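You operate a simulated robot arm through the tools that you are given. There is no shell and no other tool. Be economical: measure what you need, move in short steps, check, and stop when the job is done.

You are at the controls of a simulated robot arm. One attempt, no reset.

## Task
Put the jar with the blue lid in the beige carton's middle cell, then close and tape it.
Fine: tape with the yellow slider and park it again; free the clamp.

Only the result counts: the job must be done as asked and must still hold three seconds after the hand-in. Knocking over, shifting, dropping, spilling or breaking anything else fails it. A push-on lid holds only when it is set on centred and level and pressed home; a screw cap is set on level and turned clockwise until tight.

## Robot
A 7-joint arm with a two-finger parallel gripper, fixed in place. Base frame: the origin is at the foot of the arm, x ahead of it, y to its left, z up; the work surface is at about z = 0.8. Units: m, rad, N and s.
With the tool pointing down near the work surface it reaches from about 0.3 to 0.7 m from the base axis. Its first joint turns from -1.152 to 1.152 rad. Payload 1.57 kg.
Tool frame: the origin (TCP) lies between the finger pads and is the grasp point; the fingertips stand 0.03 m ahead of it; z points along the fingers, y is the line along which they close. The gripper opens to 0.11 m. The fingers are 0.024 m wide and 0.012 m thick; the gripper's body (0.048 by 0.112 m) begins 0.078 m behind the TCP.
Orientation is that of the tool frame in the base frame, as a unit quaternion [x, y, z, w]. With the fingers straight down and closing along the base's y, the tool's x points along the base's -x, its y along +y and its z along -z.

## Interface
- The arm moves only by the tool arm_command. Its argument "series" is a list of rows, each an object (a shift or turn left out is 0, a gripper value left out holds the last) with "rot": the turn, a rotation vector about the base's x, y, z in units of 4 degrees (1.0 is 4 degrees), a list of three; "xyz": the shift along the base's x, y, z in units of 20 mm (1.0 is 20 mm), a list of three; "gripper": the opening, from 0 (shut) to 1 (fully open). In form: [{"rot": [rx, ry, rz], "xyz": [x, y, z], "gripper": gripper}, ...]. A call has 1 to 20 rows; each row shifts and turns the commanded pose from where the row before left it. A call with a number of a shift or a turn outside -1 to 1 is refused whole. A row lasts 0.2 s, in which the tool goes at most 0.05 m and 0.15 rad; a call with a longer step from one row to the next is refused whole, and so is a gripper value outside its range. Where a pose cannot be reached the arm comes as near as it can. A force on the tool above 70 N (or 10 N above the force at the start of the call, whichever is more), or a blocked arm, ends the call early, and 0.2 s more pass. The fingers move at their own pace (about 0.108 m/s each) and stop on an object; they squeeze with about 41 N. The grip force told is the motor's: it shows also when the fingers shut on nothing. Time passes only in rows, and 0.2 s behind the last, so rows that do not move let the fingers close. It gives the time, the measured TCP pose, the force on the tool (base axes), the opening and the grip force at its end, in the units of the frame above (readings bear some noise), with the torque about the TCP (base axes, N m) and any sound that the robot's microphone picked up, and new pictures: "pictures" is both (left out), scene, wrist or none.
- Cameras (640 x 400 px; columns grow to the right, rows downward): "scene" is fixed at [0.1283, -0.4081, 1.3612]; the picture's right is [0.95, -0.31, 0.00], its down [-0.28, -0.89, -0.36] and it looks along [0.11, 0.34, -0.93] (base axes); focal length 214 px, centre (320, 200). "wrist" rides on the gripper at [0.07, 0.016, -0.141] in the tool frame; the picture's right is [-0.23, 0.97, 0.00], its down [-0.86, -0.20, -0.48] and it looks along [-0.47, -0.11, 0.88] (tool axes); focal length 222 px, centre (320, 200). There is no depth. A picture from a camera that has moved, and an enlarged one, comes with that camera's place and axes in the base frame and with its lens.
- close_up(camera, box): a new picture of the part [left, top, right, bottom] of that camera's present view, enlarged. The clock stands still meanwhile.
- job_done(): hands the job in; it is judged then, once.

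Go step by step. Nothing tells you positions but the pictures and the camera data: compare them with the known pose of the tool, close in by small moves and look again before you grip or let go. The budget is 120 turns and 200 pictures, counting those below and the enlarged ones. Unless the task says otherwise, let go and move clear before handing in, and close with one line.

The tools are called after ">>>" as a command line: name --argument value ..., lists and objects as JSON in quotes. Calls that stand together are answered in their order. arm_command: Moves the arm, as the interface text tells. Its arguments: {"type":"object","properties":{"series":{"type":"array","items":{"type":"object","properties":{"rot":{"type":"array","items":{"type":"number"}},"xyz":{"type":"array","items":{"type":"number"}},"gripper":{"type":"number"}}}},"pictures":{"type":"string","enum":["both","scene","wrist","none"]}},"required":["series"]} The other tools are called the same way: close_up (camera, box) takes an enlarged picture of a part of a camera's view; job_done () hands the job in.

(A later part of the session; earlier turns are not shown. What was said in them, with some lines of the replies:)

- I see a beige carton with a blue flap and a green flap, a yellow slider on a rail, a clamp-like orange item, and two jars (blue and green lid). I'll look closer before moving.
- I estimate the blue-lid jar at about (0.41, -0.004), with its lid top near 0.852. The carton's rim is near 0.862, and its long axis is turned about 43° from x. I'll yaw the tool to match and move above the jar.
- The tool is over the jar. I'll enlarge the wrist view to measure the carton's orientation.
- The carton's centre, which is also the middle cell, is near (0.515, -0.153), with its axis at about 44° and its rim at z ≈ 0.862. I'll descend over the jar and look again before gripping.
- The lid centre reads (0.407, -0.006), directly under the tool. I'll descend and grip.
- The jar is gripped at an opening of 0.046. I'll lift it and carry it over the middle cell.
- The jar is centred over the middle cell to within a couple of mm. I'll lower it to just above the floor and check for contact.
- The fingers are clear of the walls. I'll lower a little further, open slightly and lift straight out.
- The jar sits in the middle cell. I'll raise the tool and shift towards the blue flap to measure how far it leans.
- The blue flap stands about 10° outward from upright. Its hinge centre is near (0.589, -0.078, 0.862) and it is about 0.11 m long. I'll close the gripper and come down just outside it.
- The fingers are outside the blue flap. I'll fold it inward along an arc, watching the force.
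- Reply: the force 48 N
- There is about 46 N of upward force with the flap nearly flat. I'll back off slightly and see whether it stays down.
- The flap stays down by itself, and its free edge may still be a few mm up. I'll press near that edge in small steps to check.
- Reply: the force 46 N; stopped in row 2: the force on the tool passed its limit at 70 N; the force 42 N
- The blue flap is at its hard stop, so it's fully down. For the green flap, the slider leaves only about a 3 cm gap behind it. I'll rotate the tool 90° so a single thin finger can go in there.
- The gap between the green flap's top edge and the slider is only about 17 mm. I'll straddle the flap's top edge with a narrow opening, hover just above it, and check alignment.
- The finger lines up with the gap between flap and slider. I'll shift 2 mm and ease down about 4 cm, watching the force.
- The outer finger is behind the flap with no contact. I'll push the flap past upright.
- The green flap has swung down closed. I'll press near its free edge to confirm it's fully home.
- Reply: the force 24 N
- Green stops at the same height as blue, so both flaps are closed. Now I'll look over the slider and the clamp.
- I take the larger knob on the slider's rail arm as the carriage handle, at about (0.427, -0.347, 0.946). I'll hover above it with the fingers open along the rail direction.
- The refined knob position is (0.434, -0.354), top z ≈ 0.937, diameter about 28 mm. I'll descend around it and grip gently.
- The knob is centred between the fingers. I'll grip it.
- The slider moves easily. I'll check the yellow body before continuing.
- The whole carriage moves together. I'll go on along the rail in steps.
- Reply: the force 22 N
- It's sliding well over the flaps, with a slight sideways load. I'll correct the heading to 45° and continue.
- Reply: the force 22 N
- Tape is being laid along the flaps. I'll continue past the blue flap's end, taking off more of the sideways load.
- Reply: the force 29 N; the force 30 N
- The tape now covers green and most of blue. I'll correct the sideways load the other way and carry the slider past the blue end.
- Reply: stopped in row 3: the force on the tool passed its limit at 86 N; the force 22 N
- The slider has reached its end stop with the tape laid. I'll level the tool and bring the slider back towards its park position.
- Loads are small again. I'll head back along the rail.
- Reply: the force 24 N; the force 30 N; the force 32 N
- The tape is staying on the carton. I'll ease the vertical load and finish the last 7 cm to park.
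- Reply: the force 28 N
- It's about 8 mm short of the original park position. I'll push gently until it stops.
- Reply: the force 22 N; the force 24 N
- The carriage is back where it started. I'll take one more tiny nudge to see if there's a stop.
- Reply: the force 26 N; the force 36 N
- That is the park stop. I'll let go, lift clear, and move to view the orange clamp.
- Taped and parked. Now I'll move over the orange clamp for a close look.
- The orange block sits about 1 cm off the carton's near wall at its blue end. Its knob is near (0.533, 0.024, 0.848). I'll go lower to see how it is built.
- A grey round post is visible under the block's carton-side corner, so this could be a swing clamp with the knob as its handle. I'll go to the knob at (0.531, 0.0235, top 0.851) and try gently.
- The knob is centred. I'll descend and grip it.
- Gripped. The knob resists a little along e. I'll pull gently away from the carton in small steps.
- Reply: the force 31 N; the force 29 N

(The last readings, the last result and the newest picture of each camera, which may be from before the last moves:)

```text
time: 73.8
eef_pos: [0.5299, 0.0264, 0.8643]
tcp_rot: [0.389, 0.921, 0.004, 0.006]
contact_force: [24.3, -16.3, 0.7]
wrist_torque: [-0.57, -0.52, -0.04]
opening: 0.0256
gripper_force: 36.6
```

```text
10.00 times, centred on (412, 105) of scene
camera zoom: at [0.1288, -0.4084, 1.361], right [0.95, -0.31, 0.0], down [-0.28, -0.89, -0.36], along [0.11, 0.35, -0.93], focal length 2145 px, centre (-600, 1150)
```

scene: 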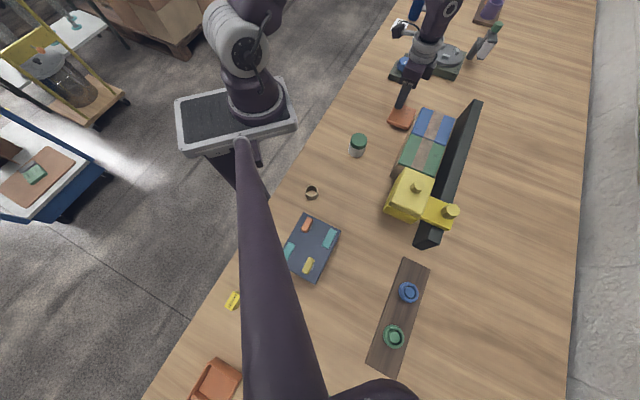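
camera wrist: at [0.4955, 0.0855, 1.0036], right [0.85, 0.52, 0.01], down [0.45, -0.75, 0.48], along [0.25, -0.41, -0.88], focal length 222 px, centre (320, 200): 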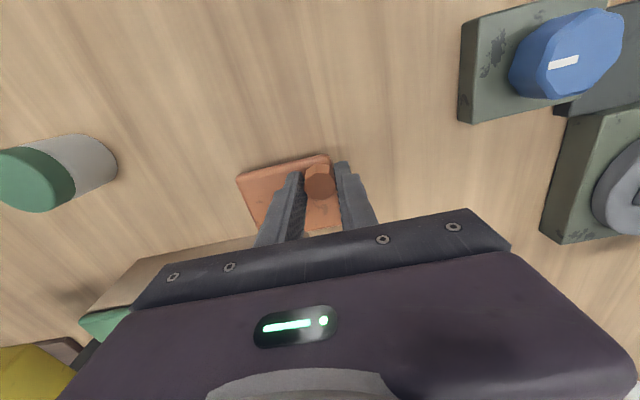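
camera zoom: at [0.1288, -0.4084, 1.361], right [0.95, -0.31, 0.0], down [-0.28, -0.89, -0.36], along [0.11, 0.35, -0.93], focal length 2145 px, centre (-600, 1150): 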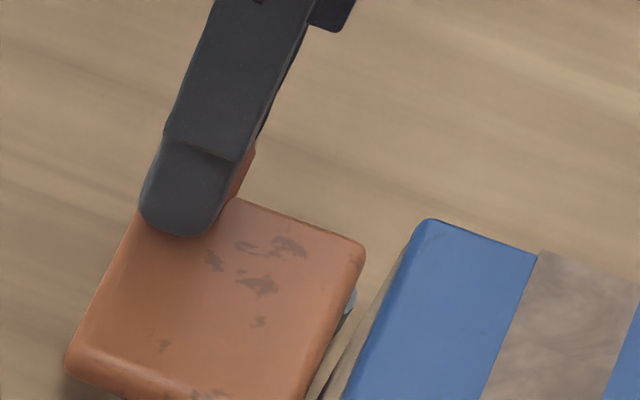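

The block does not slide that way. I'll undo that and try swinging the knob along +e instead.

>>> arm_command --series '[{"xyz": [0.17, -0.17, 0]}, {"xyz": [0.07, 0.07, 0]}, {}]' --pictures "none"

>>> arm_command --series '[{"xyz": [0.1, 0.1, 0]}, {}]' --pictures "none"

>>> close_up --camera "scene" --box '[380, 85, 444, 125]'

```text
time: 74.6
eef_pos: [0.5318, 0.0267, 0.8634]
tcp_rot: [0.388, 0.922, 0.002, -0.001]
contact_force: [-9.1, 1.7, 22.8]
wrist_torque: [0.09, 0.41, -0.21]
opening: 0.0252
gripper_force: 36.5
```

```text
time: 75.2
eef_pos: [0.535, 0.028, 0.8629]
tcp_rot: [0.388, 0.922, 0.004, 0.001]
contact_force: [-12.1, 8.7, 6.1]
wrist_torque: [0.57, 0.74, -0.11]
opening: 0.0252
gripper_force: 36.7
```

```text
10.00 times, centred on (412, 105) of scene
camera zoom: at [0.1279, -0.4079, 1.3613], right [0.95, -0.31, 0.0], down [-0.28, -0.89, -0.36], along [0.11, 0.34, -0.93], focal length 2145 px, centre (-600, 1150)
```

zoom: 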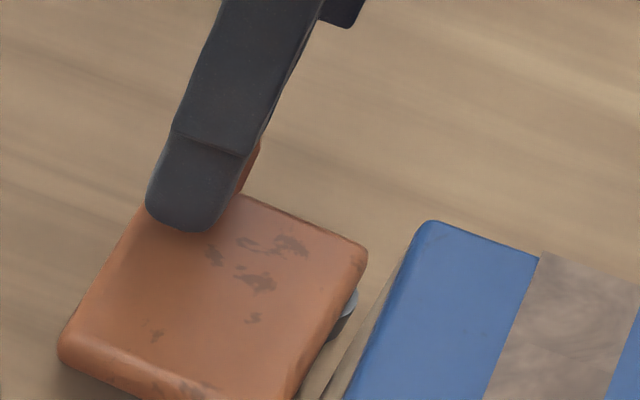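

The clamp swings: the left corner moved away from the carton and the pivot post near (0.578, -0.02) is more exposed. I'll continue the arc clockwise, turning the tool with it.

>>> arm_command --series '[{"xyz": [0.171, 0.144, 0], "rot": [0, 0, -1]}, {"xyz": [0.181, 0.131, 0], "rot": [0, 0, -1]}, {"xyz": [0.189, 0.118, 0], "rot": [0, 0, -1]}, {"xyz": [0.197, 0.105, 0], "rot": [0, 0, -1]}, {"xyz": [0.204, 0.091, 0], "rot": [0, 0, -1]}, {}]' --pictures "both"

>>> close_up --camera "scene" --box '[380, 85, 444, 125]'

```text
time: 76.6
eef_pos: [0.5542, 0.0383, 0.8638]
tcp_rot: [0.544, 0.839, 0.002, 0.003]
contact_force: [-5.6, -0.3, -12.8]
wrist_torque: [0.08, 0.25, -0.31]
opening: 0.0251
gripper_force: 36.6
camera wrist: at [0.5403, 0.1087, 1.0049], right [0.98, 0.19, 0.01], down [0.17, -0.86, 0.48], along [0.1, -0.47, -0.88], focal length 222 px, centre (320, 200)
```

scene: 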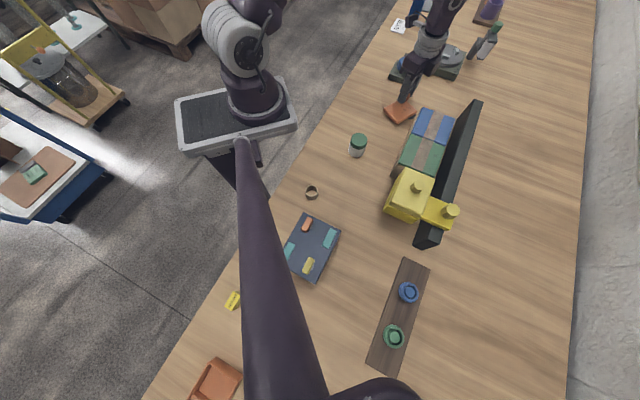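
wrist: 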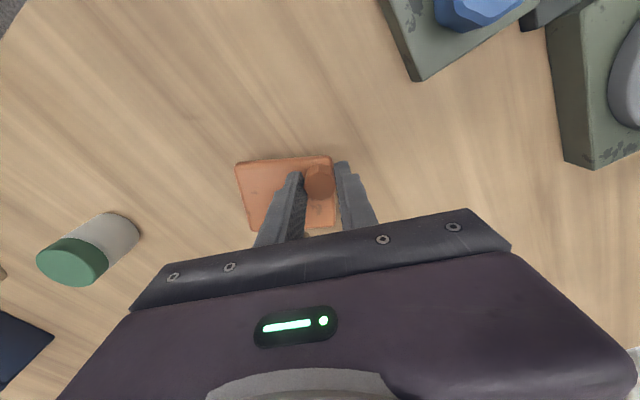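

```text
10.00 times, centred on (412, 105) of scene
camera zoom: at [0.1283, -0.4081, 1.3612], right [0.95, -0.31, 0.0], down [-0.28, -0.89, -0.36], along [0.11, 0.34, -0.93], focal length 2145 px, centre (-600, 1150)
```

zoom: 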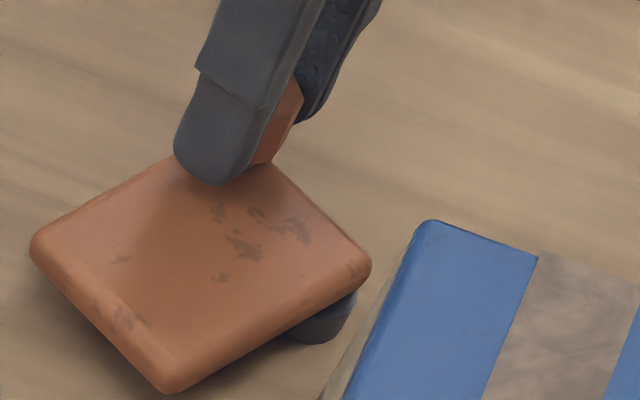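

It swings smoothly with low force. I'll continue the arc.

>>> arm_command --series '[{"xyz": [0.21, 0.076, 0], "rot": [0, 0, -1]}, {"xyz": [0.215, 0.062, 0], "rot": [0, 0, -1]}, {"xyz": [0.219, 0.046, 0], "rot": [0, 0, -1]}, {"xyz": [0.221, 0.031, 0], "rot": [0, 0, -1]}, {"xyz": [0.223, 0.016, 0], "rot": [0, 0, -1]}, {"xyz": [0.223, 0, 0], "rot": [0, 0, -1]}, {"xyz": [0.223, -0.016, 0], "rot": [0, 0, -1]}, {}]' --pictures "both"

>>> close_up --camera "scene" --box '[380, 85, 444, 125]'

```text
time: 78.4
eef_pos: [0.5838, 0.0426, 0.8648]
tcp_rot: [0.729, 0.684, 0.002, 0.003]
contact_force: [-10.0, -27.5, -2.6]
wrist_torque: [-0.79, 0.37, -0.06]
opening: 0.0254
gripper_force: 37.0
camera wrist: at [0.6051, 0.1114, 1.0059], right [0.96, -0.29, 0.01], down [-0.26, -0.84, 0.48], along [-0.13, -0.46, -0.88], focal length 222 px, centre (320, 200)
```

scene: 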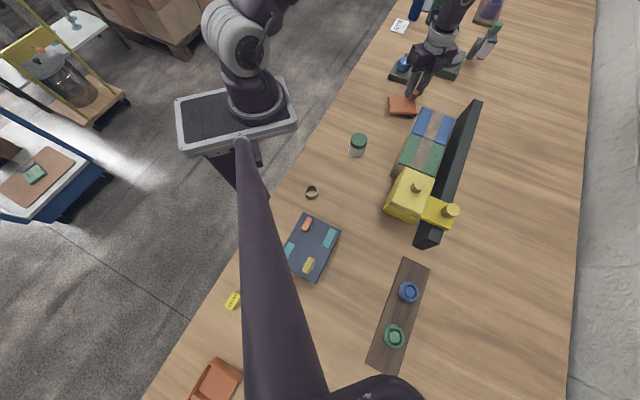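
wrist: 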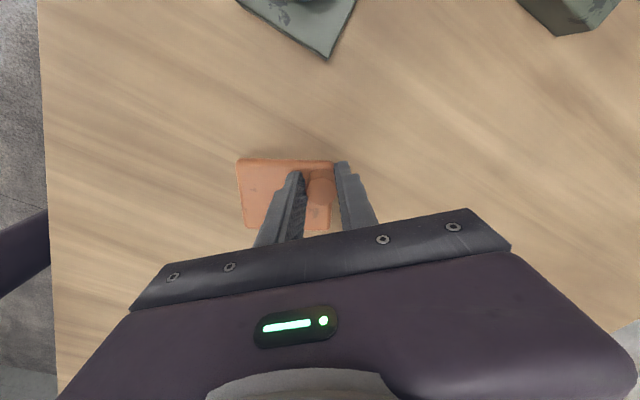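

```text
10.00 times, centred on (412, 105) of scene
camera zoom: at [0.1281, -0.4087, 1.361], right [0.95, -0.31, 0.0], down [-0.28, -0.89, -0.36], along [0.11, 0.35, -0.93], focal length 2145 px, centre (-600, 1150)
```

zoom: 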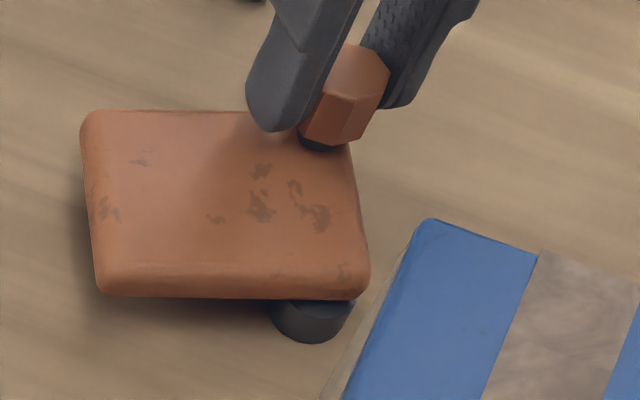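

It has swung about 50°, with some radial load. I'll trim the radius and continue up to a stop or roughly 80–90°.

>>> arm_command --series '[{"xyz": [0.216, -0.1, 0], "rot": [0, 0, -1]}, {"xyz": [0.214, -0.042, 0], "rot": [0, 0, -1]}, {"xyz": [0.211, -0.056, 0], "rot": [0, 0, -1]}, {"xyz": [0.206, -0.071, 0], "rot": [0, 0, -1]}, {}]' --pictures "none"

>>> arm_command --series '[{"xyz": [0.2, -0.085, 0], "rot": [0, 0, -1]}, {"xyz": [0.194, -0.099, 0], "rot": [0, 0, -1]}, {}]' --pictures "both"

>>> close_up --camera "scene" --box '[370, 75, 450, 125]'

```text
time: 79.6
eef_pos: [0.6009, 0.0392, 0.8633]
tcp_rot: [0.818, 0.575, 0.001, 0.003]
contact_force: [-18.1, -21.6, 5.1]
wrist_torque: [-0.73, 0.74, -0.07]
opening: 0.0256
gripper_force: 36.7
```

```text
time: 80.4
eef_pos: [0.6088, 0.0357, 0.8627]
tcp_rot: [0.856, 0.517, 0.0, 0.002]
contact_force: [-24.0, -16.3, 5.9]
wrist_torque: [-0.78, 0.86, -0.09]
opening: 0.0251
gripper_force: 36.1
camera wrist: at [0.6555, 0.0895, 1.005], right [0.76, -0.65, 0.0], down [-0.58, -0.66, 0.48], along [-0.31, -0.37, -0.88], focal length 222 px, centre (320, 200)
```

scene: 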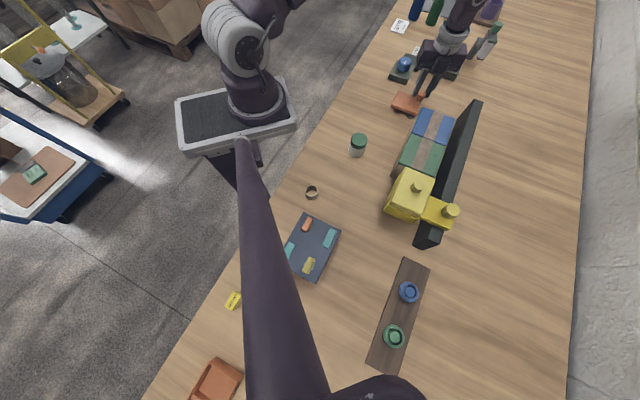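
wrist: 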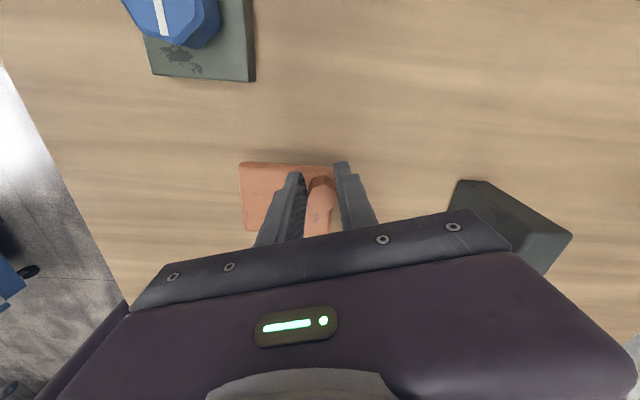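

```text
8.00 times, centred on (410, 100) of scene
camera zoom: at [0.1276, -0.4084, 1.3611], right [0.95, -0.31, 0.0], down [-0.28, -0.89, -0.36], along [0.11, 0.35, -0.93], focal length 1716 px, centre (-400, 1000)
```

zoom: 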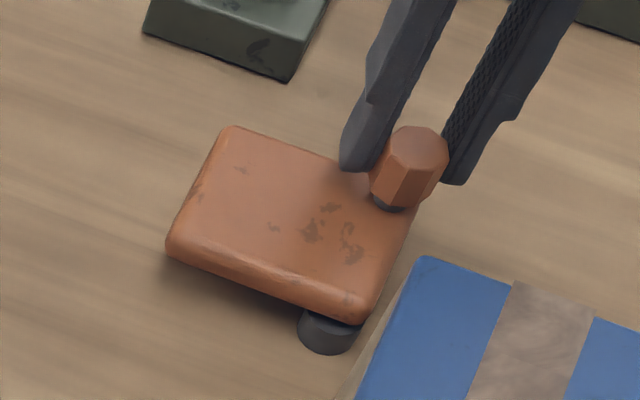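

About 75° now. I'll go a little further while trimming the radial load.

>>> arm_command --series '[{"xyz": [0.16, -0.17, 0], "rot": [0, 0, -1]}, {"xyz": [0.165, -0.14, 0], "rot": [0, 0, -1]}, {"xyz": [0.16, -0.15, 0], "rot": [0, 0, -1]}, {}]' --pictures "none"

>>> arm_command --series '[{"xyz": [0.15, -0.16, 0], "rot": [0, 0, -1]}, {"xyz": [0.14, -0.17, 0], "rot": [0, 0, -1]}, {}]' --pictures "none"

>>> close_up --camera "scene" --box '[370, 75, 450, 125]'

```text
time: 81.3
eef_pos: [0.6127, 0.0335, 0.8616]
tcp_rot: [0.905, 0.426, -0.007, -0.01]
contact_force: [-15.0, 6.5, 17.2]
wrist_torque: [-0.54, 0.64, -0.03]
opening: 0.0252
gripper_force: 36.5
stopped in row 4: the force on the tool passed its limit at 71 N (the readings are from after the stop); the commanded pose is now the measured one
```

```text
time: 82.1
eef_pos: [0.6121, 0.0315, 0.8612]
tcp_rot: [0.932, 0.361, -0.012, -0.016]
contact_force: [-52.8, 39.6, 14.3]
wrist_torque: [0.37, 0.89, -0.6]
opening: 0.0255
gripper_force: 36.9
```

```text
8.00 times, centred on (410, 100) of scene
camera zoom: at [0.1268, -0.4071, 1.3616], right [0.95, -0.31, 0.0], down [-0.28, -0.89, -0.36], along [0.11, 0.34, -0.93], focal length 1716 px, centre (-400, 1000)
```

zoom: 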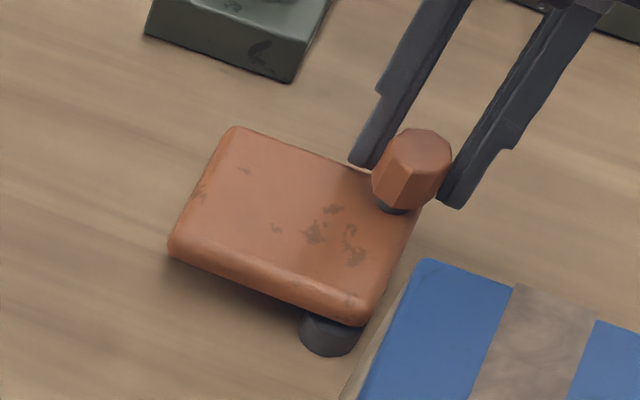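

The clamp is at its open stop. I'll back off the load, open and lift clear.

>>> arm_command --series '[{"xyz": [-0.13, 0.1, 0]}, {"gripper": 0.5}, {"gripper": 0.5}, {"xyz": [0, 0, 0.7]}, {"xyz": [0, 0, 1]}, {"xyz": [0, 0, 1]}, {"xyz": [0, 0, 1]}, {"xyz": [0, 0, 1]}, {"xyz": [0, 0, 1]}, {"xyz": [-0.5, 0.5, 1]}, {"xyz": [-0.5, 0.5, 1]}, {}]' --pictures "both"

>>> close_up --camera "scene" --box '[370, 70, 530, 170]'

```text
time: 84.7
eef_pos: [0.5943, 0.0458, 1.0145]
tcp_rot: [0.932, 0.361, -0.005, -0.009]
contact_force: [-0.1, 0.2, 0.0]
wrist_torque: [0.0, -0.03, 0.01]
opening: 0.0553
gripper_force: 0.0
camera wrist: at [0.6598, 0.08, 1.1559], right [0.49, -0.87, -0.02], down [-0.76, -0.43, 0.49], along [-0.43, -0.22, -0.87], focal length 222 px, centre (320, 200)
```

scene: 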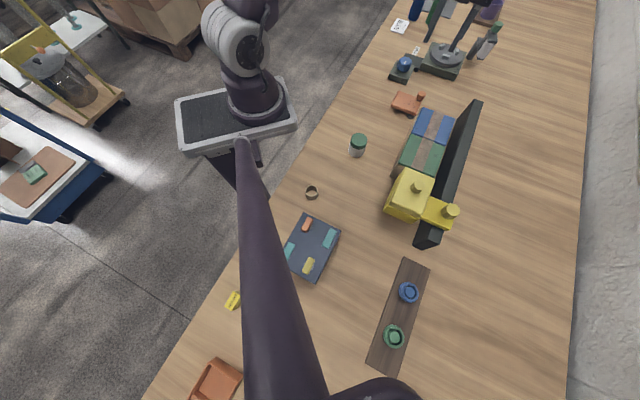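
wrist: 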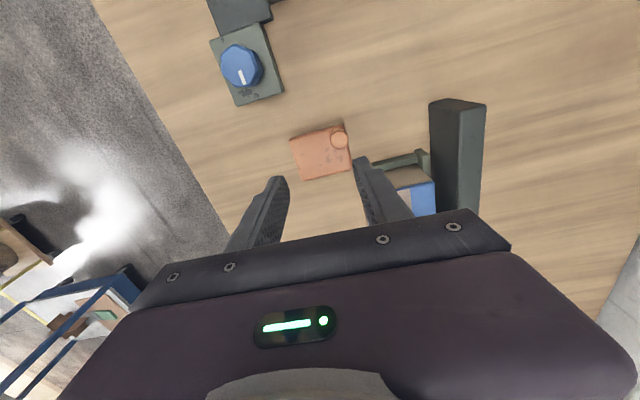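

```text
4.00 times, centred on (450, 120) of scene
camera zoom: at [0.1283, -0.4081, 1.3612], right [0.95, -0.31, 0.0], down [-0.28, -0.89, -0.36], along [0.11, 0.34, -0.93], focal length 858 px, centre (-200, 520)
```

zoom: 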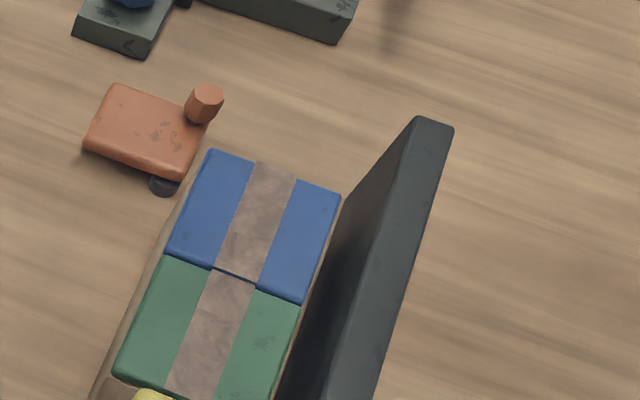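

The carton is closed and taped, the slider is parked, the clamp is swung open, and the arm is clear. I'll hand in.

>>> job_done

```text
The job is handed in.
```

I put the jar with the blue lid in the carton's middle cell, closed both flaps and taped them with the yellow slider. The slider is parked back at its stop, and the clamp is swung open to its stop. I've handed the job in and haven't seen a verdict.
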